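You operate a simulated robot arm through the tools that you are given. There is no shell and no other tool.

You run a simulated robot arm. Do the job below in one go: nothing can be reset, and whatever is moved stays where it is left.

TASK
Wipe the wet glue off the clamped pot's break, release the pot and stand it on the turntable.
Fine: sponge stick back in its cup; switch the extractor off once the glue is gone.
Where things are to end (x, y in the base frame): small orange pot within 25 mm of [460, -280].

It is judged by the outcome, as a careful person would: the job done as asked, and still so three seconds after it is handed in. It fails if anything else is knocked over, pushed out of place, dropped, spilled or broken.

THE ROBOT
A 6-joint arm with a two-finger parallel gripper, fixed in place. Base frame: the origin is at the foot of the arm, x ahead of it, y to its left, z up; the work surface is at about z = 748. Lengths are in mm, angles in rad, forces in N, time in s.
With the tool pointing down near the work surface it reaches from about 260 to 680 mm from the base axis. Its first joint turns from -1.152 to 1.152 rad. Payload 2.9 kg.
The TCP is the grasp point between the finger pads, 30 mm short of the fingertips. In the tool frame z runs along the fingers and y along their closing line. The gripper opens to 110 mm. The fingers are 20 mm wide and 10 mm thick; the gripper's body (48 by 112 mm) begins 55 mm behind the TCP.
Orientation is told as [roll, pitch, yaw] about the base's x, y, z axes, in that order, counted from this pose: with the fingers straight down and closing along the base's y, the tool's x points along the base's -x, its y along +y and its z along -z.

THE INTERFACE
- The arm moves only by the tool step_arm. Its argument "rows" is a list of rows, each an object (a shift or turn left out is 0, a gripper value left out holds the last) with "xyz": the shift along the base's x, y, z in mm, a list of three; "dr": the turn, a rotation vector about the base's x, y, z in rad, a list of three; "jaw": the gripper command, from -1 (fully open) to 1 (shut), values between in proportion. In form: [{"xyz": [tx, ty, tz], "dr": [ax, ay, az], "jaw": jaw}, ...]. A call has 1 to 20 rows; each row is the pose to reach, as a shift and turn from the pose commanded when the call began. A row lasts 0.2 s, in which the tool goes at most 50 mm and 0.15 rad; a call with a longer step from one row to the next is refused whole, and so is a gripper value outside its range. A pose out of reach is approached as far as the arm can. The call stops where the force on the tool passes 40 N (or 10 N more than at its start, if that is more) or the arm is blocked; 0.2 s more then pass. Each finger travels about 108 mm/s and halts on what it meets, pressing with about 38 N; the grip force reading is that of the motor and also rises with nothing between the fingers. The clock runs only during rows and for 0.2 s after the last one: add rows that repeat a pose to give the fingers time. The reply holds the time, the measured pose of the TCP, the force on the tool along the base axes, the opening and the grip force, in the units named above and with some noise, with the torque about the TCP (base axes, N m) and any sound that the robot's microphone picked up.
- Cameras (640 x 400 px; columns grow to the right, rows downward): "scene" is fixed at [70, 427.2, 1384.5]; the picture's right is [-0.82, -0.58, 0.00], its down [-0.33, 0.46, -0.82] and it looks along [0.48, -0.67, -0.57] (base axes); focal length 310 px, centre (320, 200). "wrist" rides on the gripper at [72, 17, -103] in the tool frame; the picture's right is [-0.23, 0.97, 0.00], its down [-0.76, -0.18, -0.62] and it looks along [-0.61, -0.14, 0.78] (tool axes); focal length 222 px, centre (320, 200).
- snapshot(camera): a new picture of that camera. The clock stands still meanwhile.
- point_at(camera, pixels): for up to 12 pixels [column, row] of the newest picture of that camera ("zoom" is the newest enlarged one), the place [x, y, z] in the base frame of the surface seen there, good to about 2 mm. The clock stands still meanwhile.
- inspect(camera, box): a new picture of the part [left, top, right, bottom] of that camera's present view, enlarged. The clock stands still meanwhile.
- sign_off(): hands the job in; it is judged then, once.

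Open the gripper and draw the arm clear of the work before you hand the job in, unless the task says otherwise.

The tools are called after ">>>" as name(argument=value, ...) on one line, values as JSON. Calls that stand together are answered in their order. step_arm: Moves the arm, as the interface text tells. Its arguments: {"type":"object","properties":{"rows":{"type":"array","items":{"type":"object","properties":{"xyz":{"type":"array","items":{"type":"number"}},"dr":{"type":"array","items":{"type":"number"}},"jaw":{"type":"number"}}}}},"required":["rows"]} The other tools are called the same way: snapshot (camera) takes a picture; point_at (camera, pixels) gives the place of the surface under pixels of a picture; inspect (camera, box) takes an enlarged picture of a part of a camera's view; sign_off () hands the job in.

At the start:

```text
clock: 0.0
ee_pos: [498.9, -7.0, 1166.9]
ee_rot: [0.0, 0.001, -0.002]
ft_force: [-0.3, -0.1, -0.7]
ft_torque: [0.0, -0.02, -0.01]
opening: 109.9
grip_force: 0.0
```

scene: 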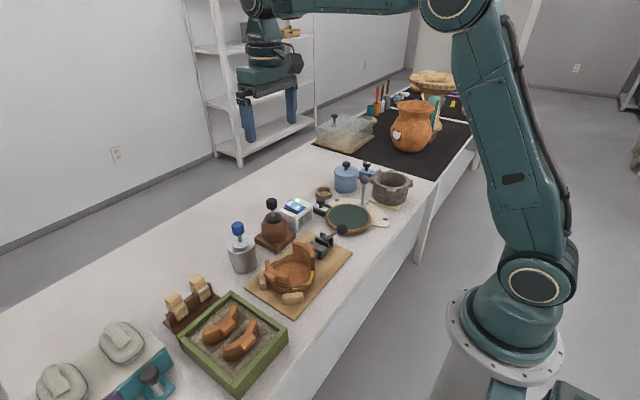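
wrist: 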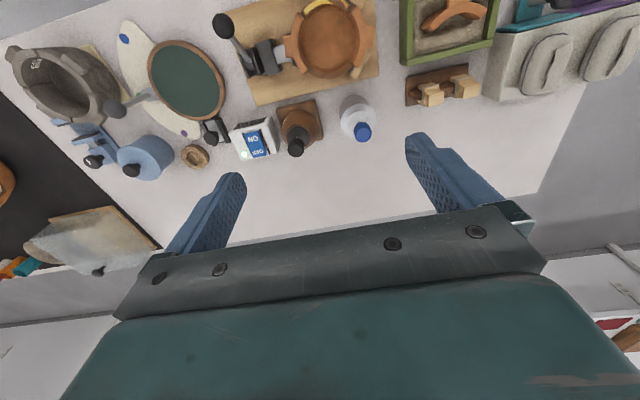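

I'll look closely at the work area: the clamped pot around (290,270) in the scene, and the objects around it.

>>> inspect(camera="scene", box=[220, 180, 380, 310])

>>> inspect(camera="wrist", box=[100, 0, 420, 200])

```text
3.08 times, centred on (300, 245) of scene
```

zoom: 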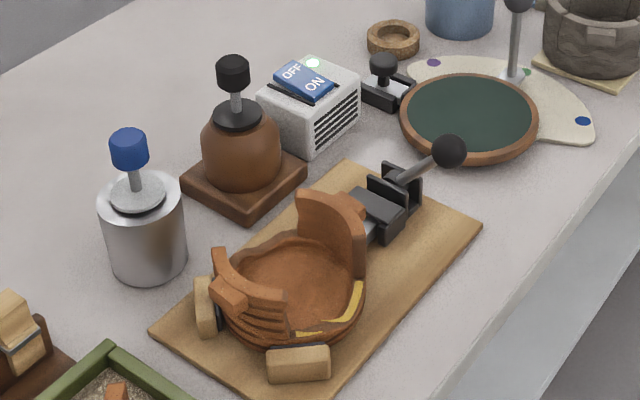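

```text
2.00 times, centred on (260, 100) of wrist
```

zoom: 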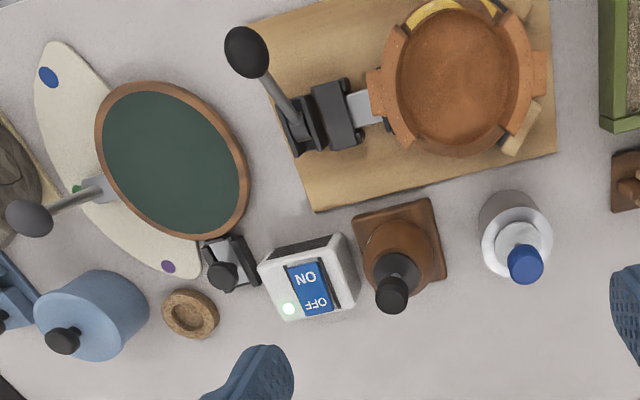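

Get a full scene picture and coordinates of key items: the lever ball, the clamp, glue, cup handles, extractor switch, and turntable.

>>> snapshot(camera="scene")

>>> inspect(camera="scene", box=[220, 180, 380, 310])

>>> point_at(camera="zoom", pixels=[[450, 152], [405, 180], [352, 298], [310, 333], [128, 145], [138, 195], [232, 72], [300, 75], [320, 88], [312, 62], [470, 115], [383, 65]])

>>> point_at(camera="zoom", pixels=[[296, 275], [330, 205], [355, 270], [240, 265], [230, 300], [270, 300], [205, 305], [298, 365], [155, 330], [480, 228], [375, 215], [265, 345]])

>>> inspect(camera="scene", box=[250, 220, 330, 310])

```text
taken
```

scene: 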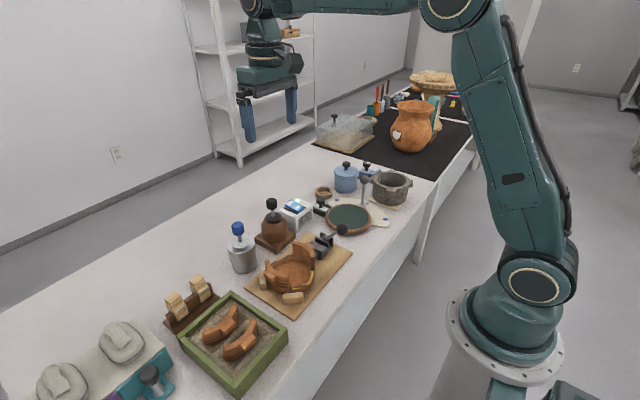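

```text
3.08 times, centred on (300, 245) of scene
```

zoom: 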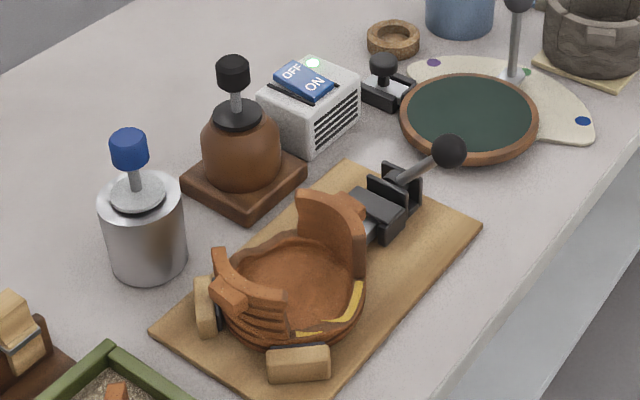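

```text
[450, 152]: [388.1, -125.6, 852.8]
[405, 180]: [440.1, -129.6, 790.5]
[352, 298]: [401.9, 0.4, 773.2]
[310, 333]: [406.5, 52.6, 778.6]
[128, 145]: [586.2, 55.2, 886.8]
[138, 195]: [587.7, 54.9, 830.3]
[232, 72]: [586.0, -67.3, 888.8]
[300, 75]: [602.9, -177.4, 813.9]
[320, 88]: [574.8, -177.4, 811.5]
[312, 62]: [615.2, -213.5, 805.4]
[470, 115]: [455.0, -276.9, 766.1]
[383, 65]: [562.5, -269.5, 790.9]
```

```text
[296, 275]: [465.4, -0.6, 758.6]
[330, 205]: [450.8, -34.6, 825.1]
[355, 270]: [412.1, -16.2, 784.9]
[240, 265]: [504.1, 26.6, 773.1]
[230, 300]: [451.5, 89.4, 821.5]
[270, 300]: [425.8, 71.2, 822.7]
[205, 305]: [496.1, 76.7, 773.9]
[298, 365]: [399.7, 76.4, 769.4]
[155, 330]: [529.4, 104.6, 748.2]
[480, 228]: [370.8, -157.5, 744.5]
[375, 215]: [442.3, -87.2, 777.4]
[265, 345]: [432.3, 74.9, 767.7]
```

```text
4.44 times, centred on (290, 265) of scene
```

zoom: 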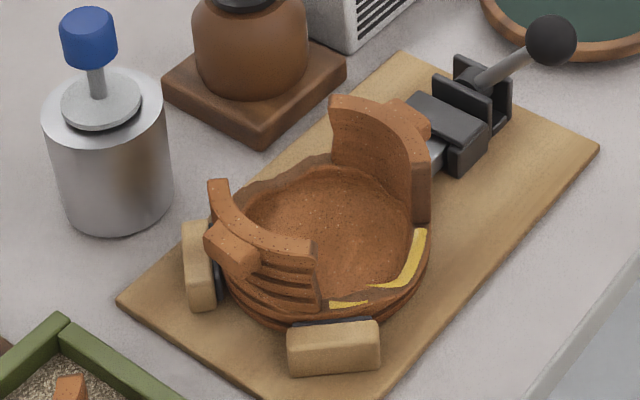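

The yellow glue lies along the front (−x) break around (402,0)–(406,52), z≈775. I'll zoom in the wrist view to see pot, sticks, and clamp.

>>> inspect(camera="wrist", box=[270, 0, 400, 90])

>>> inspect(camera="scene", box=[220, 190, 300, 280])

>>> inspect(camera="scene", box=[280, 155, 420, 245])

>>> inspect(camera="scene", box=[30, 260, 300, 400])

```text
4.44 times, centred on (335, 45) of wrist
```

zoom: 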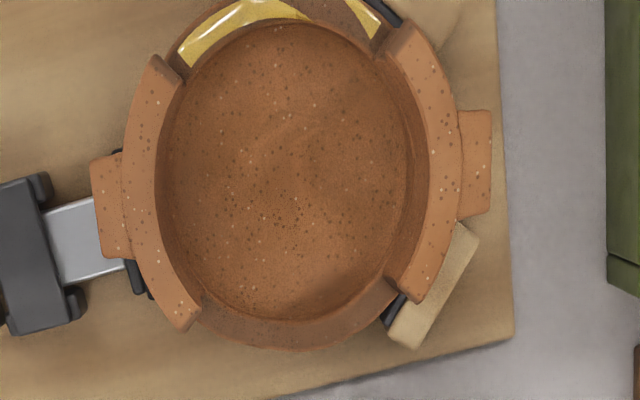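

```text
4.44 times, centred on (260, 235) of scene
```

zoom: 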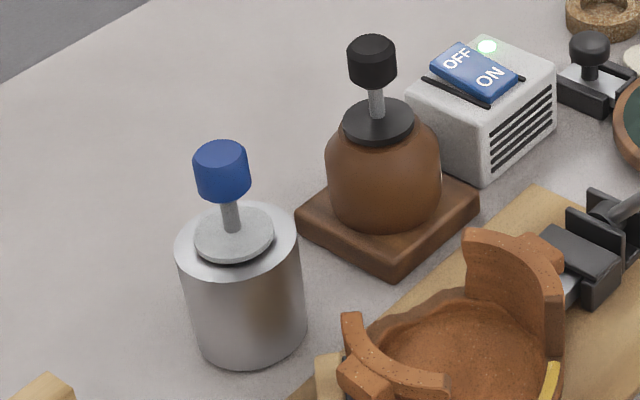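

```text
4.44 times, centred on (350, 200) of scene
```

zoom: 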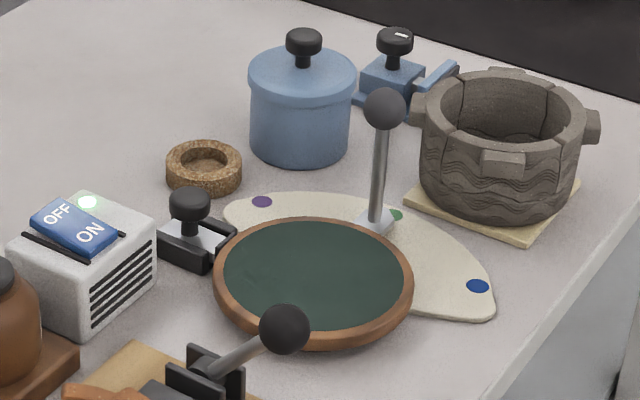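

```text
2.37 times, centred on (165, 330) of scene
```

zoom: 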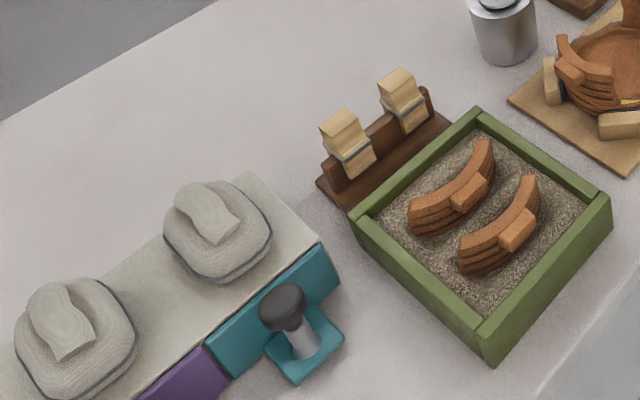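

I'll move the arm back and down for a close wrist look at clamp and pot.

>>> step_arm(rows=[{"xyz": [-45, -10, -20]}, {"xyz": [-90, -20, -50]}, {"xyz": [-130, -30, -80]}, {"xyz": [-170, -40, -110]}, {"xyz": [-179, -50, -150]}, {"xyz": [-179, -50, -190]}])

>>> snapshot(camera="wrist")

>>> snapshot(camera="scene")

```text
refused: row 1 steps farther than a row can; nothing moved
```

```text
taken
```

wrist: 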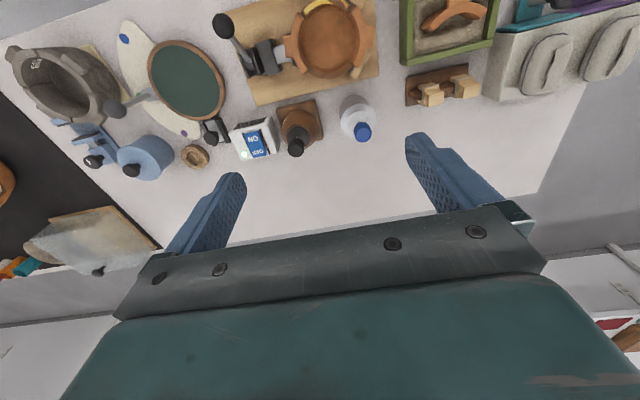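

```text
taken
```

scene: 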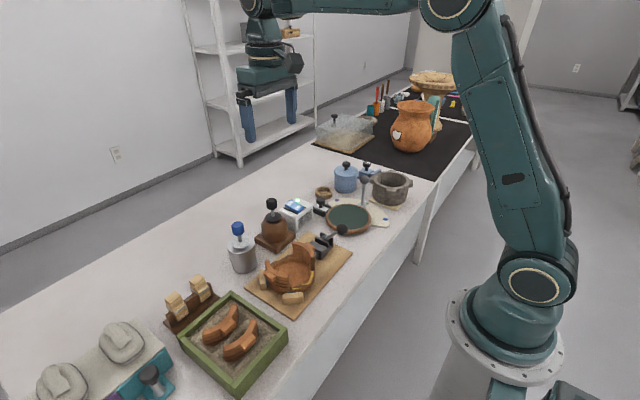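

A row step was over 50 mm, so nothing moved; I retry with smaller steps toward (320,-57,957).

>>> step_arm(rows=[{"xyz": [-30, -8, -30]}, {"xyz": [-60, -16, -60]}, {"xyz": [-90, -24, -90]}, {"xyz": [-120, -32, -120]}, {"xyz": [-150, -40, -150]}, {"xyz": [-179, -50, -180]}, {"xyz": [-179, -50, -210]}])

>>> snapshot(camera="wrist")

>>> snapshot(camera="scene")

```text
clock: 1.6
ee_pos: [317.7, -58.1, 956.9]
ee_rot: [0.0, 0.0, 0.0]
ft_force: [0.2, 0.0, -1.4]
ft_torque: [-0.01, 0.02, 0.0]
opening: 110.1
grip_force: 0.0
```

```text
taken
```

wrist: 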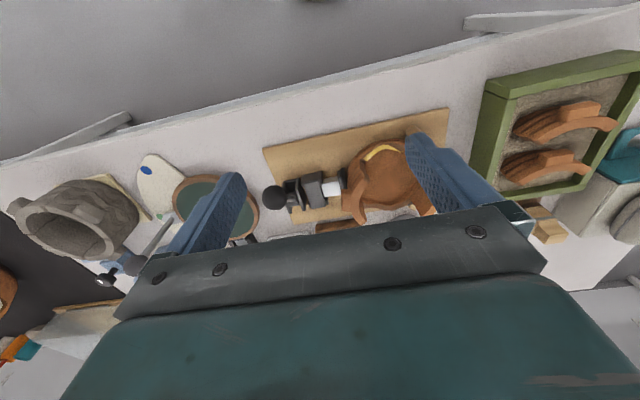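

```text
taken
```

scene: 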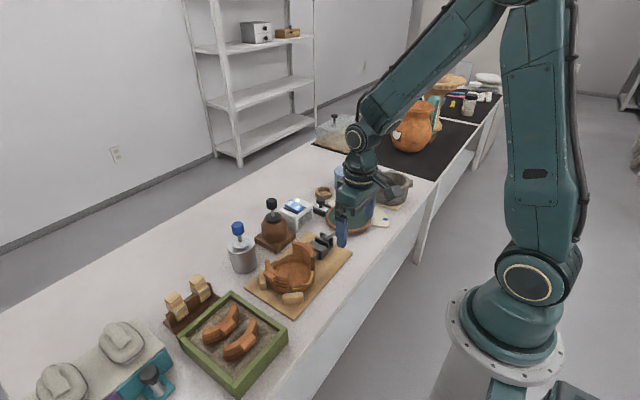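

Zooming on the clamp and pot in the wrist view (x 250–450, y 110–230).

>>> inspect(camera="wrist", box=[250, 120, 410, 240])

>>> point_at(camera="zoom", pixels=[[95, 310], [165, 290], [250, 270], [330, 255], [170, 330], [520, 130], [420, 170], [440, 330], [600, 130], [500, 240]])

```text
3.33 times, centred on (330, 180) of wrist
```

zoom: 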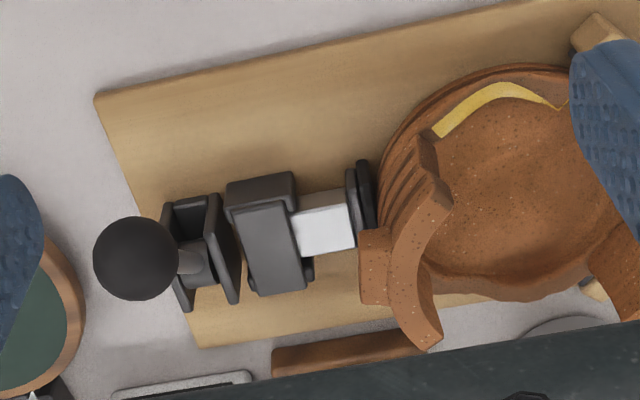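

```text
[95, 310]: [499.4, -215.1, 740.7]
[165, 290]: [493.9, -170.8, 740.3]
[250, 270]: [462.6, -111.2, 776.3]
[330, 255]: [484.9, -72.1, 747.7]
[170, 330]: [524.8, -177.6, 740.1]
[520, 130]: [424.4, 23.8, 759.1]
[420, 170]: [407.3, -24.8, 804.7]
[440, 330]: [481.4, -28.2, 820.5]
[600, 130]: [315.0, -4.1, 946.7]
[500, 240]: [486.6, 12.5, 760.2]
```

Query ball, clevis, lever and plunger points from the same zoom.

>>> point_at(camera="zoom", pixels=[[135, 258], [110, 258], [160, 258], [190, 262], [175, 230], [187, 300], [205, 200], [232, 295], [225, 240], [265, 190], [325, 225], [375, 250]])

>>> inspect(camera="scene", box=[290, 215, 360, 265])

>>> point_at(camera="zoom", pixels=[[320, 200], [250, 200], [280, 200], [390, 150], [470, 120], [350, 110]])

```text
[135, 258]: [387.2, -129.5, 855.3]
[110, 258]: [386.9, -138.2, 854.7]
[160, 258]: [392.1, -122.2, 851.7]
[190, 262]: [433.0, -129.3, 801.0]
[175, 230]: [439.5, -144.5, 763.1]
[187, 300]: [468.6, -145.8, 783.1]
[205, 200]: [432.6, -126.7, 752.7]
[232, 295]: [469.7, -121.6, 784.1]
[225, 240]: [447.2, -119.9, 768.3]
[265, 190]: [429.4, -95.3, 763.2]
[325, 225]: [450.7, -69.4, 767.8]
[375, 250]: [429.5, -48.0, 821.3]
```

```text
8.00 times, centred on (325, 240) of scene
```

zoom: 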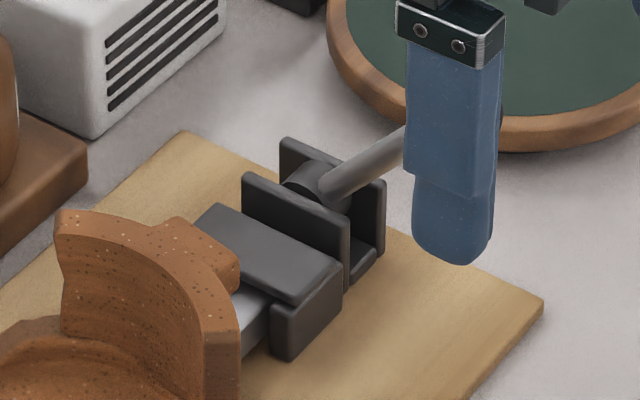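

```text
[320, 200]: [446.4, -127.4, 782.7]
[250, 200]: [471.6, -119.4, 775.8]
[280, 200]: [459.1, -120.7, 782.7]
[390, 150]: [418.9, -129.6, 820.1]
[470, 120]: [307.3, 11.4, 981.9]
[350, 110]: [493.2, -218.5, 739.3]
```

The clamp's lever pivots about the y axis near (455,-130,780), ball near (390,-130,848). I'll raise and move back from the view, then take measurements from the scene with the arm out of the way.

>>> step_arm(rows=[{"xyz": [0, 0, 40]}, {"xyz": [30, 20, 60]}, {"xyz": [65, 40, 80]}, {"xyz": [100, 70, 80]}, {"xyz": [135, 100, 80]}, {"xyz": [160, 113, 80]}, {"xyz": [160, 113, 80]}])

>>> snapshot(camera="wrist")

>>> snapshot(camera="scene")

```text
clock: 3.2
ee_pos: [481.6, 55.0, 1038.0]
ee_rot: [0.0, -0.001, 0.001]
ft_force: [0.6, -0.3, -0.2]
ft_torque: [0.02, -0.01, 0.05]
opening: 109.8
grip_force: 0.0
```

```text
taken
```

wrist: 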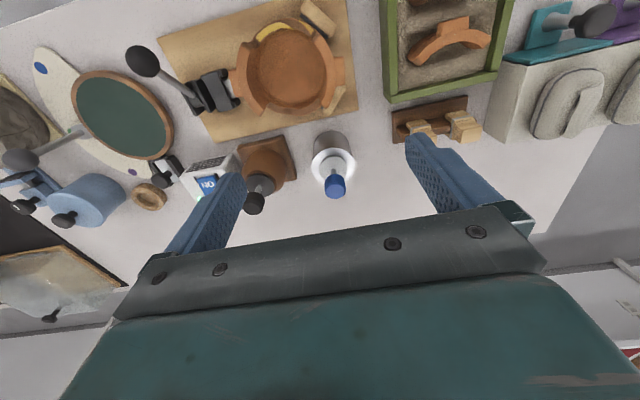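

```text
taken
```

scene: 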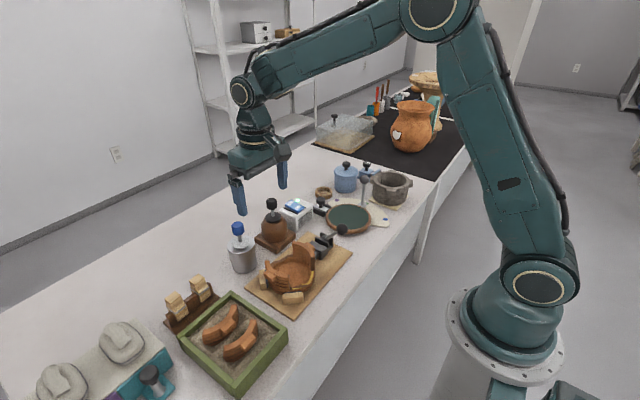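

Now measure the blue handle and cup, and the pot, from the wrist zoom.

>>> inspect(camera="wrist", box=[290, 120, 380, 210])

>>> point_at(camera="zoom", pixels=[[190, 300], [160, 300], [230, 300], [195, 260], [195, 338], [190, 240], [110, 180], [190, 110], [270, 180], [190, 200], [130, 230], [250, 220]])

>>> inspect(camera="wrist", box=[210, 0, 370, 130])

>>> point_at(camera="zoom", pixels=[[130, 230], [160, 230], [105, 300], [215, 350], [380, 350], [430, 320], [500, 270], [540, 270], [430, 90], [240, 110], [170, 170], [420, 130]])

```text
4.44 times, centred on (335, 165) of wrist
```

zoom: 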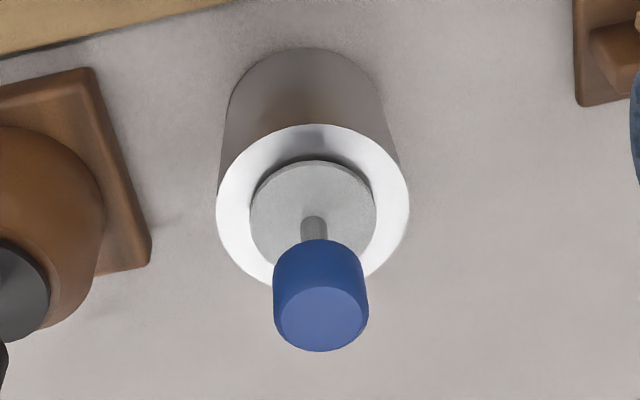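

```text
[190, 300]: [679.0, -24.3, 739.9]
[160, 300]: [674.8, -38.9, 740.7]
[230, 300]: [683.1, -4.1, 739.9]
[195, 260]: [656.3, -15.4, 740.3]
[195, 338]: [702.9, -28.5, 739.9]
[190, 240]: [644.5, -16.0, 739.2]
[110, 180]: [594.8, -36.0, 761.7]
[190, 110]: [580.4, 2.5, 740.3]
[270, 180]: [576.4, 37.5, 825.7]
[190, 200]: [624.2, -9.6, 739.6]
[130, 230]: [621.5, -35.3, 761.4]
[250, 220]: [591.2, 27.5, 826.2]
```

```text
3.08 times, centred on (290, 65) of wrist
```

zoom: 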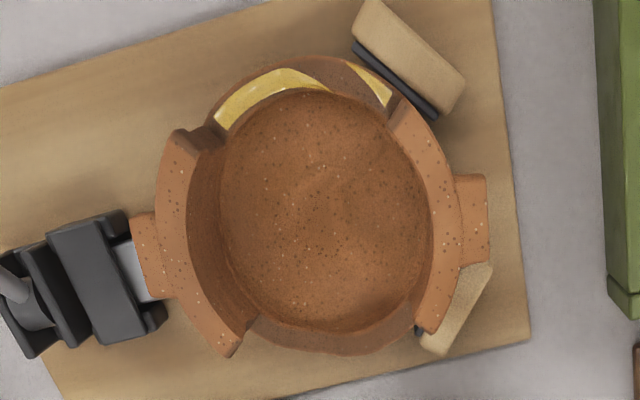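

```text
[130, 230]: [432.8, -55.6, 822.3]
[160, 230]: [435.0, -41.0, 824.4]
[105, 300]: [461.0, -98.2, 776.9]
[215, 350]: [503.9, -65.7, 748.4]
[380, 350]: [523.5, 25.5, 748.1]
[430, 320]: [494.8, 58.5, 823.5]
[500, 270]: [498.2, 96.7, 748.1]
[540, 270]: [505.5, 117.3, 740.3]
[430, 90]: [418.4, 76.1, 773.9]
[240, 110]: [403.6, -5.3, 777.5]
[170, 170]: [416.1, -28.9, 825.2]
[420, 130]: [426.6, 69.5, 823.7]
```

Measure the pot more finely, with the blue handle too in a separate zoom.

>>> point_at(camera="zoom", pixels=[[158, 240], [186, 240], [430, 220], [456, 220], [486, 220], [132, 260], [290, 62], [290, 78], [335, 352], [335, 335], [225, 115], [378, 88]])

>>> inspect(camera="wrist", box=[290, 120, 380, 210])

>>> point_at(camera="zoom", pixels=[[320, 320], [285, 320], [360, 320], [320, 290], [320, 345], [320, 255], [315, 225], [315, 190], [230, 210], [395, 210], [315, 135], [315, 165]])

```text
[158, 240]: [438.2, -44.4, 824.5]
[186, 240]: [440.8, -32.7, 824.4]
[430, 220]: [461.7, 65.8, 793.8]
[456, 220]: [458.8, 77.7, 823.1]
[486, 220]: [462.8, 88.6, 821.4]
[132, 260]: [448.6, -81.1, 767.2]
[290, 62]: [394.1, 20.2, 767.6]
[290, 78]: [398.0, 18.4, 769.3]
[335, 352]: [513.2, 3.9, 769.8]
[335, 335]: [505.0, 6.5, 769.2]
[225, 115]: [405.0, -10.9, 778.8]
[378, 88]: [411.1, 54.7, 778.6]
```

```text
4.44 times, centred on (335, 165) of wrist
```

zoom: 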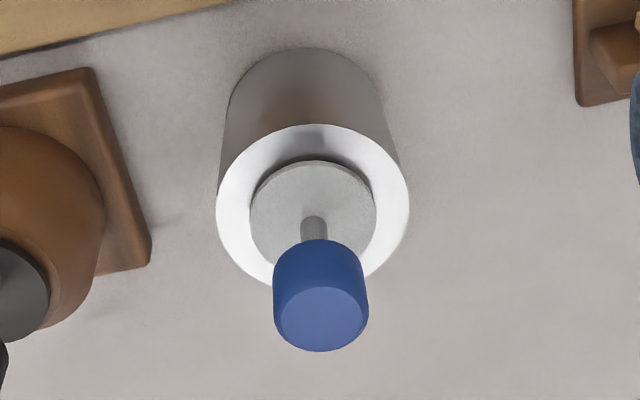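

```text
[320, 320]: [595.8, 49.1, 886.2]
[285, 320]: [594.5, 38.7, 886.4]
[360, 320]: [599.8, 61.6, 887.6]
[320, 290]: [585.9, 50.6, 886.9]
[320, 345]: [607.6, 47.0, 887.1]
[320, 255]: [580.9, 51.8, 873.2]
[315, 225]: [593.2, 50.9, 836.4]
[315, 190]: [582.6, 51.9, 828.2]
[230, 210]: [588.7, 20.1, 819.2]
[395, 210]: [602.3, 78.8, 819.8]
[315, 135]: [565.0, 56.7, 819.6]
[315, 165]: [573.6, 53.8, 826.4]
```

Now measure the turntable surroundings in the scene view: turntable edge, tall stick with grey ball, black slider.

>>> inspect(camera="scene", box=[300, 150, 430, 245])

>>> point_at(camera="zoom", pixels=[[320, 145], [310, 270], [318, 325], [130, 310], [165, 340], [380, 310], [345, 320], [260, 250], [98, 240], [240, 255], [205, 395], [290, 325]])

>>> snapshot(camera="scene")

>>> point_at(camera="scene", pixels=[[364, 178], [365, 200], [349, 218], [349, 205], [349, 232], [328, 218], [371, 218], [321, 208], [322, 203], [389, 221], [346, 165], [392, 187]])

```text
4.21 times, centred on (365, 198) of scene
```

zoom: 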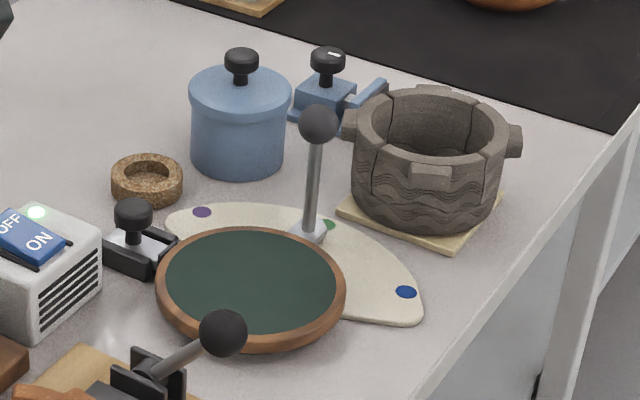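

```text
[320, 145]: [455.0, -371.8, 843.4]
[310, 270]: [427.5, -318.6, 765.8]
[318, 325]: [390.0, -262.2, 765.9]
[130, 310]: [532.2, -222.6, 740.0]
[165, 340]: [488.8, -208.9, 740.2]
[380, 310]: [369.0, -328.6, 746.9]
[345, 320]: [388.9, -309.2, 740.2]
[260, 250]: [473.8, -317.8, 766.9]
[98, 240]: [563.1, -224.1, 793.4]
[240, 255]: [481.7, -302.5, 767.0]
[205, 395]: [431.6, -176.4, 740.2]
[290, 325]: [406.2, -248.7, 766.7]
```

```text
taken
```

scene: 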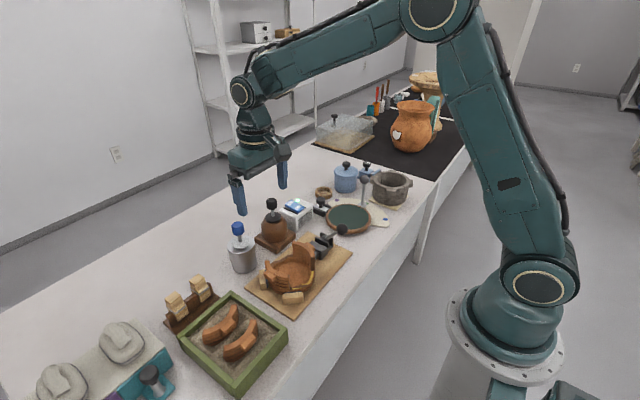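

```text
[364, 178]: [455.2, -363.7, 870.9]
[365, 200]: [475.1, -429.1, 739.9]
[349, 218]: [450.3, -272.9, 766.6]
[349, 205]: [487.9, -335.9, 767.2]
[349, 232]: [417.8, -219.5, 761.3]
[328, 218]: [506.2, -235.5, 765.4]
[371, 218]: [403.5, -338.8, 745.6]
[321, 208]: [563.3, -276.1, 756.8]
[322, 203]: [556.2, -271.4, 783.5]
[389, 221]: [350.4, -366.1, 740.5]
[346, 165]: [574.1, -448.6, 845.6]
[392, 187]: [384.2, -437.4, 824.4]
```

Blue handle centre ≈ (596,50), z 863–887, cup rim z 820. I'll move over it with jaws partly closed and descend.

>>> step_arm(rows=[{"xyz": [38, -2, -15], "jaw": 0}, {"xyz": [76, -4, -30]}, {"xyz": [114, -5, -50]}, {"xyz": [114, -5, -80]}, {"xyz": [114, -5, -110]}, {"xyz": [114, -5, -110]}])

>>> inspect(camera="wrist", box=[200, 80, 460, 260])

>>> inspect(camera="scene", box=[200, 180, 300, 280])

```text
clock: 4.6
ee_pos: [592.0, 50.1, 929.2]
ee_rot: [-0.001, 0.0, 0.0]
ft_force: [0.5, 0.7, 0.9]
ft_torque: [0.03, -0.03, 0.03]
opening: 54.8
grip_force: 0.0
```

```text
2.22 times, centred on (330, 170) of wrist
```

zoom: 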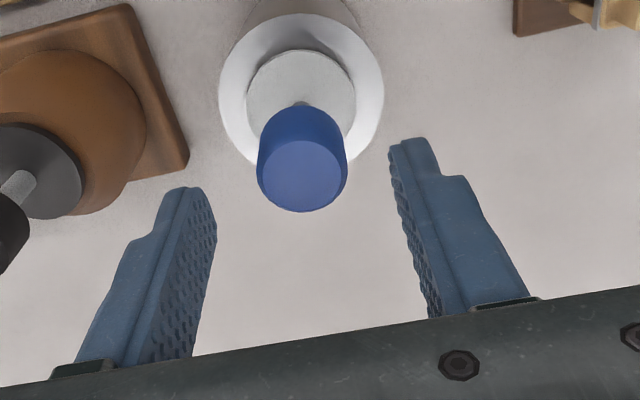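

```text
4.00 times, centred on (250, 230) of scene
```

zoom: 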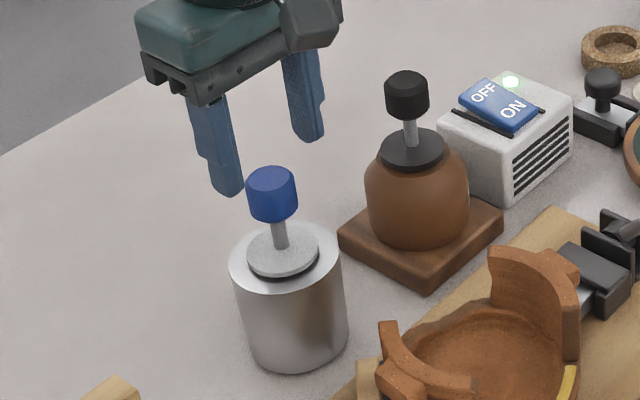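

Refine the handle's centre from this closer view.

>>> inspect(camera="wrist", box=[200, 80, 460, 260])

>>> point_at(camera="zoom", pixels=[[302, 145], [302, 175], [302, 207], [262, 175], [342, 175], [302, 115], [302, 22], [228, 100], [375, 100], [300, 60]])

```text
2.22 times, centred on (330, 170) of wrist
```

zoom: 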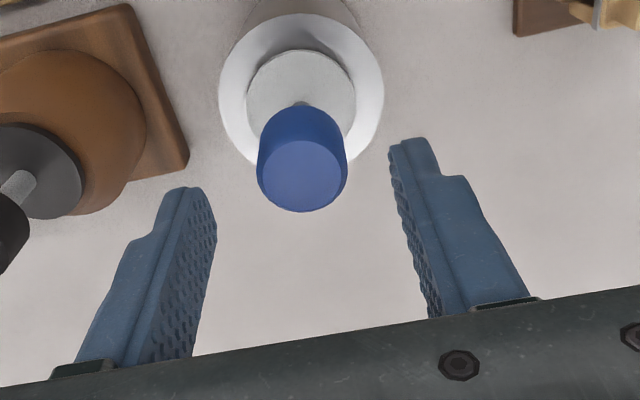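

```text
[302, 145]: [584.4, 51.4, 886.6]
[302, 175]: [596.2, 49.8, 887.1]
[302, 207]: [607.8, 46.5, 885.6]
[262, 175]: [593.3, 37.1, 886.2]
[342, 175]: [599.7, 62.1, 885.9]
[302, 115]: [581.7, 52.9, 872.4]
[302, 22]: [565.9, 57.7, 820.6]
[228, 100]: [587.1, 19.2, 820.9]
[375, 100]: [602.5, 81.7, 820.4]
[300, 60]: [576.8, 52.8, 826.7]
```

Handle centre (596,49.5). Descend to z≈873 and grip.

>>> step_arm(rows=[{"xyz": [2, -1, -20]}, {"xyz": [2, -1, -40]}, {"xyz": [2, -1, -54]}, {"xyz": [2, -1, -54], "jaw": 1}, {"xyz": [2, -1, -54]}, {"xyz": [2, -1, -54]}, {"xyz": [2, -1, -54]}])

>>> inspect(camera="scene", box=[200, 180, 300, 280])

```text
clock: 6.2
ee_pos: [595.1, 48.5, 873.3]
ee_rot: [0.001, 0.002, 0.0]
ft_force: [-0.7, 0.8, 1.2]
ft_torque: [0.02, 0.04, -0.04]
opening: 29.6
grip_force: 38.4
```

```text
4.00 times, centred on (250, 230) of scene
```

zoom: 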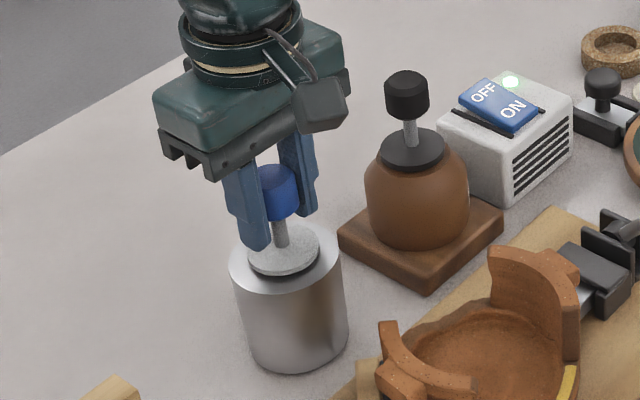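

Gripped (29.6 mm opening at 38 N). Lift straight up slowly to see what is on the stick.

>>> step_arm(rows=[{"xyz": [0, 0, 15]}, {"xyz": [0, 0, 30]}, {"xyz": [0, 0, 50]}, {"xyz": [0, 0, 70]}, {"xyz": [0, 0, 90]}, {"xyz": [0, 0, 110]}, {"xyz": [0, 0, 130]}, {"xyz": [0, 0, 130]}])

>>> inspect(camera="scene", box=[200, 140, 320, 280])

>>> snapshot(camera="wrist")

```text
clock: 8.0
ee_pos: [594.6, 51.6, 1004.8]
ee_rot: [-0.001, 0.002, 0.001]
ft_force: [0.6, 0.0, 0.3]
ft_torque: [0.05, 0.0, -0.02]
opening: 29.6
grip_force: 37.9
```

```text
2.86 times, centred on (260, 210) of scene
```

zoom: 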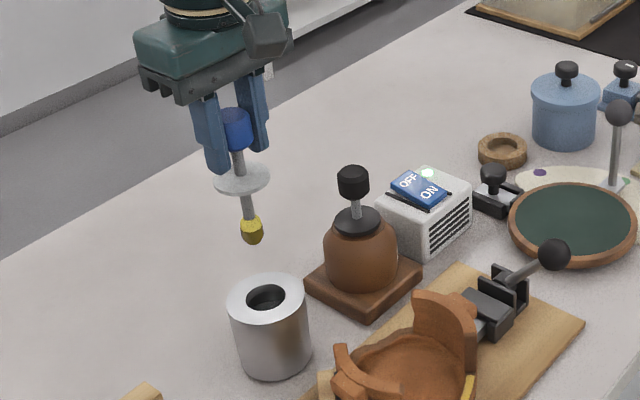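

```text
taken
```

wrist: 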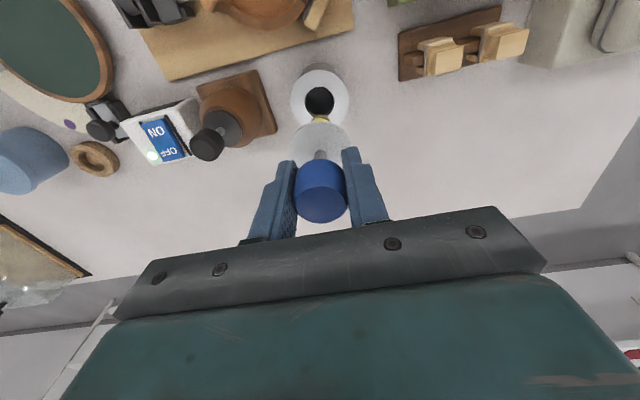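

The tip is yellowish; I need to determine whether it's a sponge or a glue brush, so I zoom in.

>>> inspect(camera="scene", box=[230, 175, 310, 265])

>>> inspect(camera="scene", box=[265, 170, 305, 215])

>>> inspect(camera="scene", box=[270, 180, 300, 230])

>>> inspect(camera="scene", box=[275, 195, 300, 235])

>>> inspect(camera="scene", box=[276, 190, 326, 240])

```text
4.44 times, centred on (270, 220) of scene
```

zoom: 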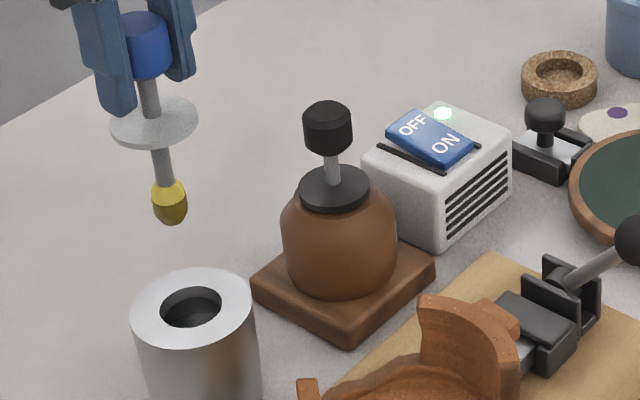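

```text
8.89 times, centred on (285, 192) of scene
```

zoom: 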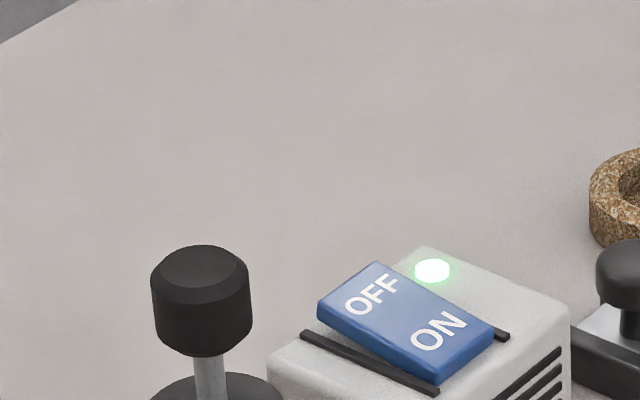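

```text
8.00 times, centred on (285, 205) of scene
```

zoom: 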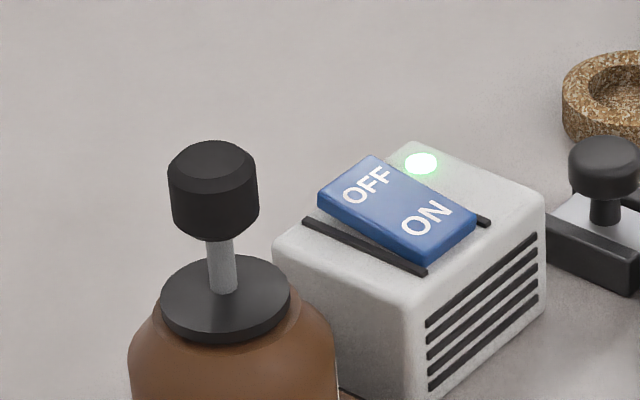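

```text
10.00 times, centred on (288, 215) of scene
```

zoom: 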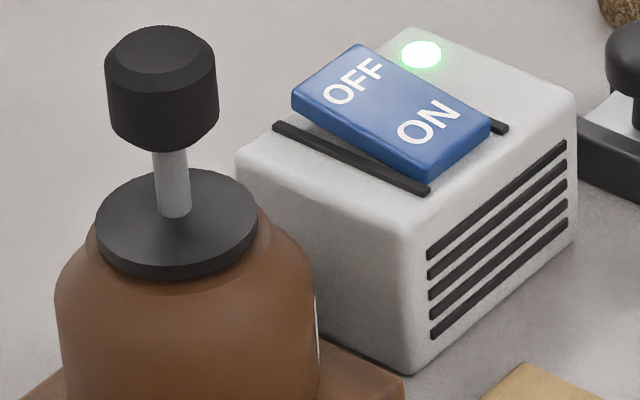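

```text
8.00 times, centred on (301, 215) of scene
```

zoom: 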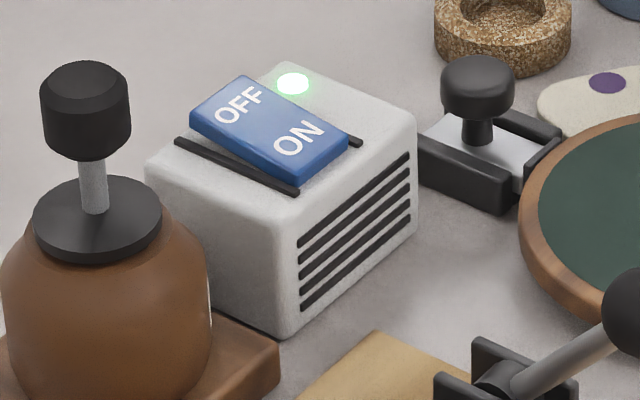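

Now zoom specifically on the stick tip at scene (253,217), plus its coordinates.

>>> inspect(camera="scene", box=[240, 180, 290, 235])

>>> point_at(camera="zoom", pixels=[[120, 480], [225, 250], [110, 260]])

>>> inspect(camera="scene", box=[240, 195, 280, 230])

```text
7.27 times, centred on (265, 208) of scene
```

zoom: 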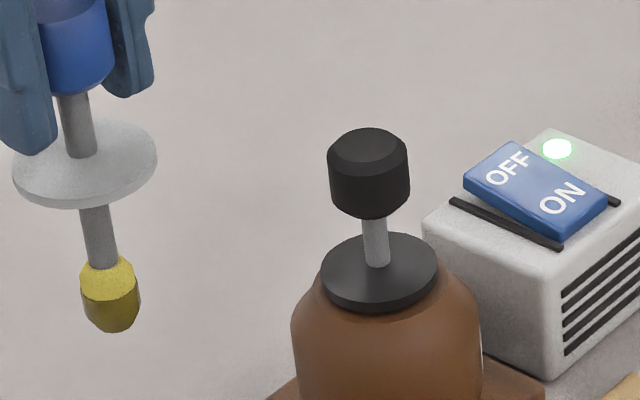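

```text
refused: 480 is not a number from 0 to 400
```

```text
11.43 times, centred on (260, 212) of scene
```

zoom: 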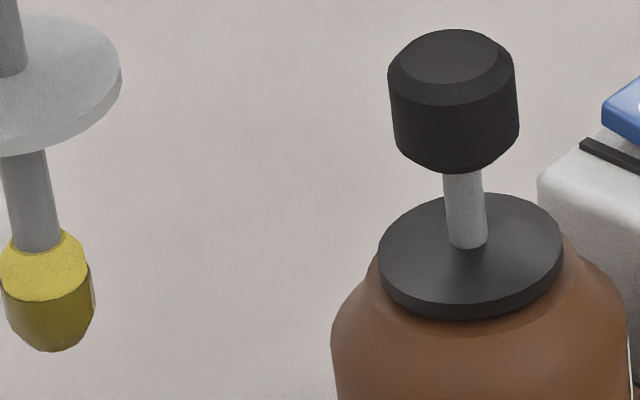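

It looks like a yellow sponge, dark where wet, and the bottle with the black knob is not a cup. Measure tip geometry.

>>> inspect(camera="scene", box=[225, 165, 275, 230])

>>> point_at(camera="zoom", pixels=[[215, 375], [212, 340], [205, 315], [195, 300], [185, 210], [260, 210], [190, 120], [220, 325], [235, 360]])

```text
6.15 times, centred on (250, 198) of scene
```

zoom: 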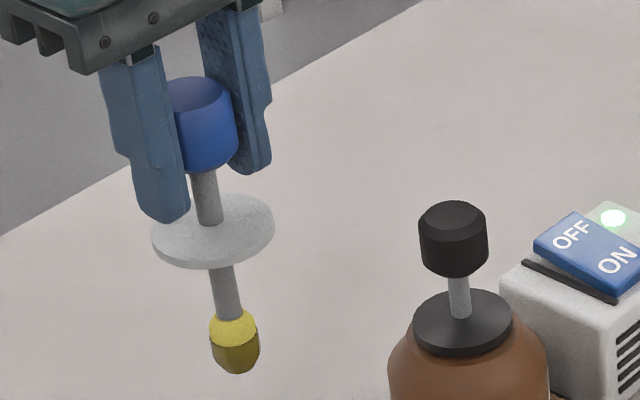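

```text
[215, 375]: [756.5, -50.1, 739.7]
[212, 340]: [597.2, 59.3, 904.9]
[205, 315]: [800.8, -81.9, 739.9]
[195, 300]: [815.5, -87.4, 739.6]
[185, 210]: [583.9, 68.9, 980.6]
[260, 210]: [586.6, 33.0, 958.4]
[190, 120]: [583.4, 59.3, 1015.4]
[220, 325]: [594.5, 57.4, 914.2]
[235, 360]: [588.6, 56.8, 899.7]
```

Stick is vertical; sponge tip ≈122 mm below the TCP (z≈882 now). Move above the glue arc at (404,20) with tip about 85 mm above it for a close look.

>>> step_arm(rows=[{"xyz": [-40, -6, 0]}, {"xyz": [-80, -12, 0]}, {"xyz": [-120, -18, 0]}, {"xyz": [-160, -24, -10]}, {"xyz": [-192, -30, -23]}, {"xyz": [-192, -30, -43]}, {"xyz": [-192, -30, -43]}])

>>> snapshot(camera="wrist")

>>> inspect(camera="wrist", box=[230, 80, 410, 220])

>>> inspect(camera="scene", box=[250, 180, 360, 310])

```text
clock: 9.6
ee_pos: [401.6, 20.4, 960.7]
ee_rot: [0.0, 0.001, 0.001]
ft_force: [-0.3, 0.0, 0.2]
ft_torque: [-0.01, 0.01, 0.01]
opening: 29.4
grip_force: 37.8
```

```text
taken
```

wrist: 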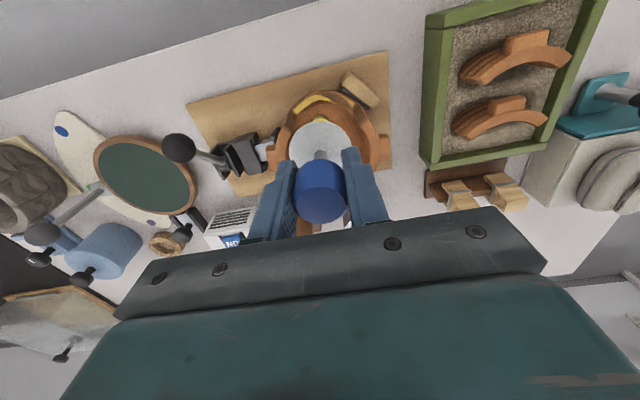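

```text
2.86 times, centred on (320, 150) of wrist
```

zoom: 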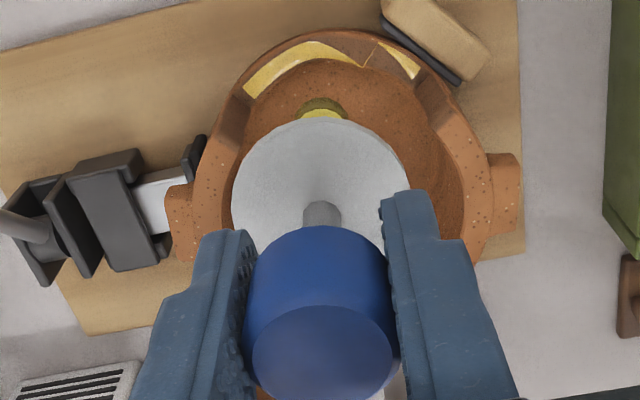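

```text
3.08 times, centred on (305, 245) of scene
```

zoom: 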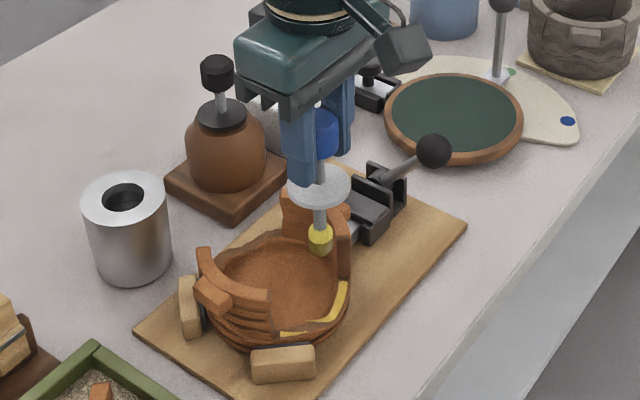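

Zoom on the glue arc and measure points along it.

>>> inspect(camera="wrist", box=[275, 75, 375, 140])

>>> point_at(camera="zoom", pixels=[[140, 108], [165, 75], [220, 40], [270, 30], [320, 45], [340, 60], [300, 25], [390, 50], [420, 85], [405, 55], [440, 80], [370, 60]])

>>> point_at(camera="zoom", pixels=[[120, 110], [150, 120], [110, 140], [345, 20], [350, 40], [425, 100], [450, 100], [200, 75], [250, 50], [300, 60], [360, 75], [470, 130]])

```text
6.15 times, centred on (325, 108) of wrist
```

zoom: 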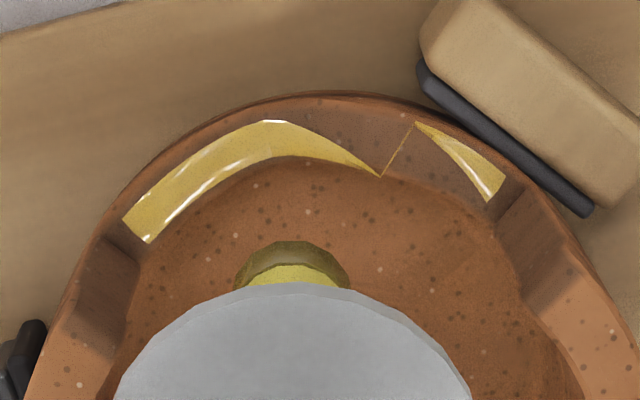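

```text
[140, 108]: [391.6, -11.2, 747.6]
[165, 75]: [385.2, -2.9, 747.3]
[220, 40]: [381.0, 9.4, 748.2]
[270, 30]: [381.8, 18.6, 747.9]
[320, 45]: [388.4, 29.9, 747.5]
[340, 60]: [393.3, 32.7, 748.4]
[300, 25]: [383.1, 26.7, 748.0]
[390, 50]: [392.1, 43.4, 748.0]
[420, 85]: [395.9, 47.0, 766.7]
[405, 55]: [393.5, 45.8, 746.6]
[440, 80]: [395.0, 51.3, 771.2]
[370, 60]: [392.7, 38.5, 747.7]
```

```text
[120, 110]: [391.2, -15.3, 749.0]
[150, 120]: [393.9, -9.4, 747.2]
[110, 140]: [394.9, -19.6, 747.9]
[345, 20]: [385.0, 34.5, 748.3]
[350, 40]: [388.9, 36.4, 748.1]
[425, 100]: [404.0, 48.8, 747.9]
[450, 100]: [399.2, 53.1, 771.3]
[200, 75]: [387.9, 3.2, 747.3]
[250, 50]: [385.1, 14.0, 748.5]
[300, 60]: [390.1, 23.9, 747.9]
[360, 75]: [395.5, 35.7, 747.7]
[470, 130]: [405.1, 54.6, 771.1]
```

Re-query on the real glue pixels in this zoom.

>>> point_at(camera="zoom", pixels=[[128, 218], [148, 242], [175, 185], [185, 205], [230, 145], [265, 125], [275, 150], [330, 150], [378, 174], [418, 124], [460, 155], [490, 195]])

>>> point_at(camera="zoom", pixels=[[350, 130], [395, 150], [120, 270], [105, 240], [510, 190], [490, 230], [300, 105], [430, 180], [320, 120], [370, 115], [340, 170], [450, 180]])

```text
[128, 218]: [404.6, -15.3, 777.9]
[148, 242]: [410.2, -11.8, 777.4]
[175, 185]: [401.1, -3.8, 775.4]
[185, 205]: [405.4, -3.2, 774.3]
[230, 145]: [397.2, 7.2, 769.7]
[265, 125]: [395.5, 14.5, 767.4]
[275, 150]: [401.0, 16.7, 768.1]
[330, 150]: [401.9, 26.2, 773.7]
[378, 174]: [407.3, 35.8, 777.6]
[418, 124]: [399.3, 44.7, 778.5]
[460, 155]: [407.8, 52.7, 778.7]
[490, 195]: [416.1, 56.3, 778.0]
```

```text
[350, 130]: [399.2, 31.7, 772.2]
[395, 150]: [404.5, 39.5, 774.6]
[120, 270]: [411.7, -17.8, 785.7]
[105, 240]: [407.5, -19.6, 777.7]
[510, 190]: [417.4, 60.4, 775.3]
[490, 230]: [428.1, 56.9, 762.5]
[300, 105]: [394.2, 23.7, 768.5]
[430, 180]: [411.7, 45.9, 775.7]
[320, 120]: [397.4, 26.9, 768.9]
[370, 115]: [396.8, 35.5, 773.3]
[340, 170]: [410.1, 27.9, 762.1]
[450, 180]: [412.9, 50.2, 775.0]
```

Glue runs from (407,-14,778) dipping to (398,16,768), up to (404,42,777), ending (415,56,778). Position the sponge over the left end, a bit above.

>>> step_arm(rows=[{"xyz": [4, -28, 0]}, {"xyz": [4, -28, -20]}, {"xyz": [4, -28, -36]}, {"xyz": [4, -28, -48]}, {"xyz": [4, -28, -48]}])

>>> inspect(camera="wrist", box=[260, 60, 400, 160])

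>>> inspect(camera="scene", box=[260, 220, 340, 300])

```text
clock: 10.8
ee_pos: [406.8, -6.5, 911.5]
ee_rot: [0.001, -0.001, 0.0]
ft_force: [0.3, -0.4, -0.4]
ft_torque: [-0.03, 0.0, -0.01]
opening: 29.6
grip_force: 37.7
```

```text
4.00 times, centred on (330, 110) of wrist
```

zoom: 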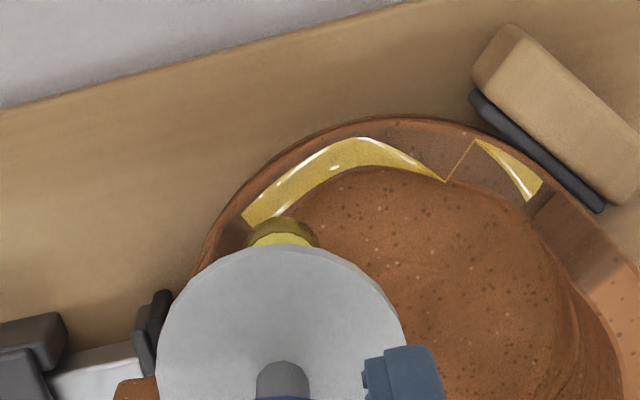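

```text
5.00 times, centred on (300, 260) of scene
```

zoom: 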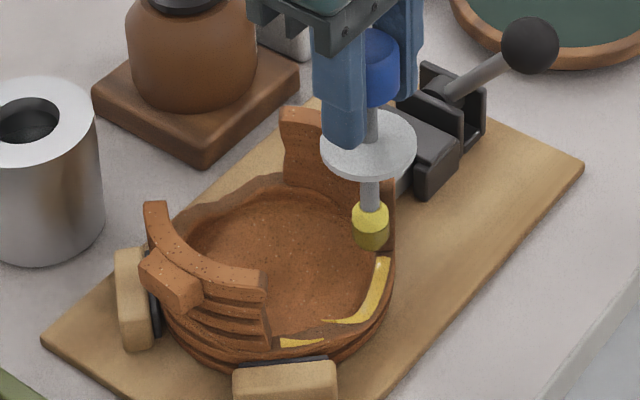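

Descend gently 8 mm in small steps, watching force.

>>> step_arm(rows=[{"xyz": [0, -1, -3]}, {"xyz": [0, -1, -6]}, {"xyz": [0, -1, -8]}, {"xyz": [0, -1, -8]}])

>>> inspect(camera="scene", box=[280, 235, 330, 285])

```text
clock: 11.8
ee_pos: [406.5, -9.3, 902.7]
ee_rot: [0.001, 0.002, 0.002]
ft_force: [-0.1, 0.3, -0.2]
ft_torque: [0.0, 0.02, 0.0]
opening: 29.4
grip_force: 37.8
```

```text
8.00 times, centred on (305, 260) of scene
```

zoom: 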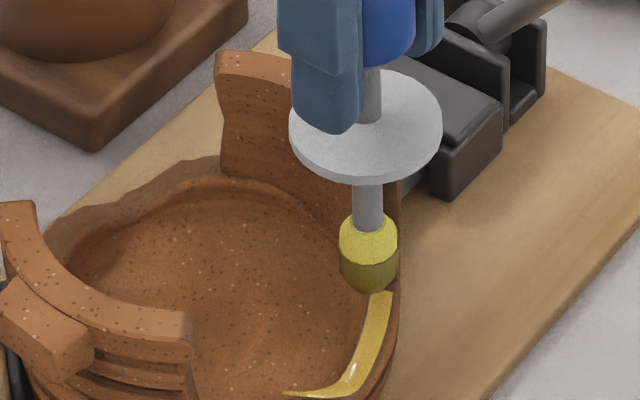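

No contact yet; continue down 1.5 mm increments.

>>> step_arm(rows=[{"xyz": [0, 0, -1.5]}, {"xyz": [0, 0, -3]}, {"xyz": [0, 0, -3]}])

>>> step_arm(rows=[{"xyz": [0, 0, -1.5]}, {"xyz": [0, 0, -1.5]}])

>>> inspect(camera="scene", box=[280, 235, 330, 285])

```text
clock: 12.6
ee_pos: [407.4, -9.9, 901.6]
ee_rot: [0.001, 0.0, 0.0]
ft_force: [0.3, 0.0, -0.4]
ft_torque: [0.02, 0.0, -0.03]
opening: 29.5
grip_force: 37.7
```

```text
clock: 13.2
ee_pos: [407.5, -8.7, 898.8]
ee_rot: [-0.001, 0.001, 0.002]
ft_force: [-0.1, 0.0, -0.9]
ft_torque: [-0.04, -0.01, 0.02]
opening: 29.7
grip_force: 38.1
```

```text
8.00 times, centred on (305, 260) of scene
```

zoom: 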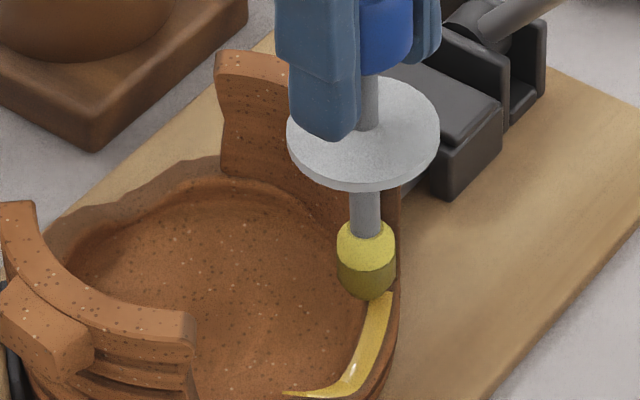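

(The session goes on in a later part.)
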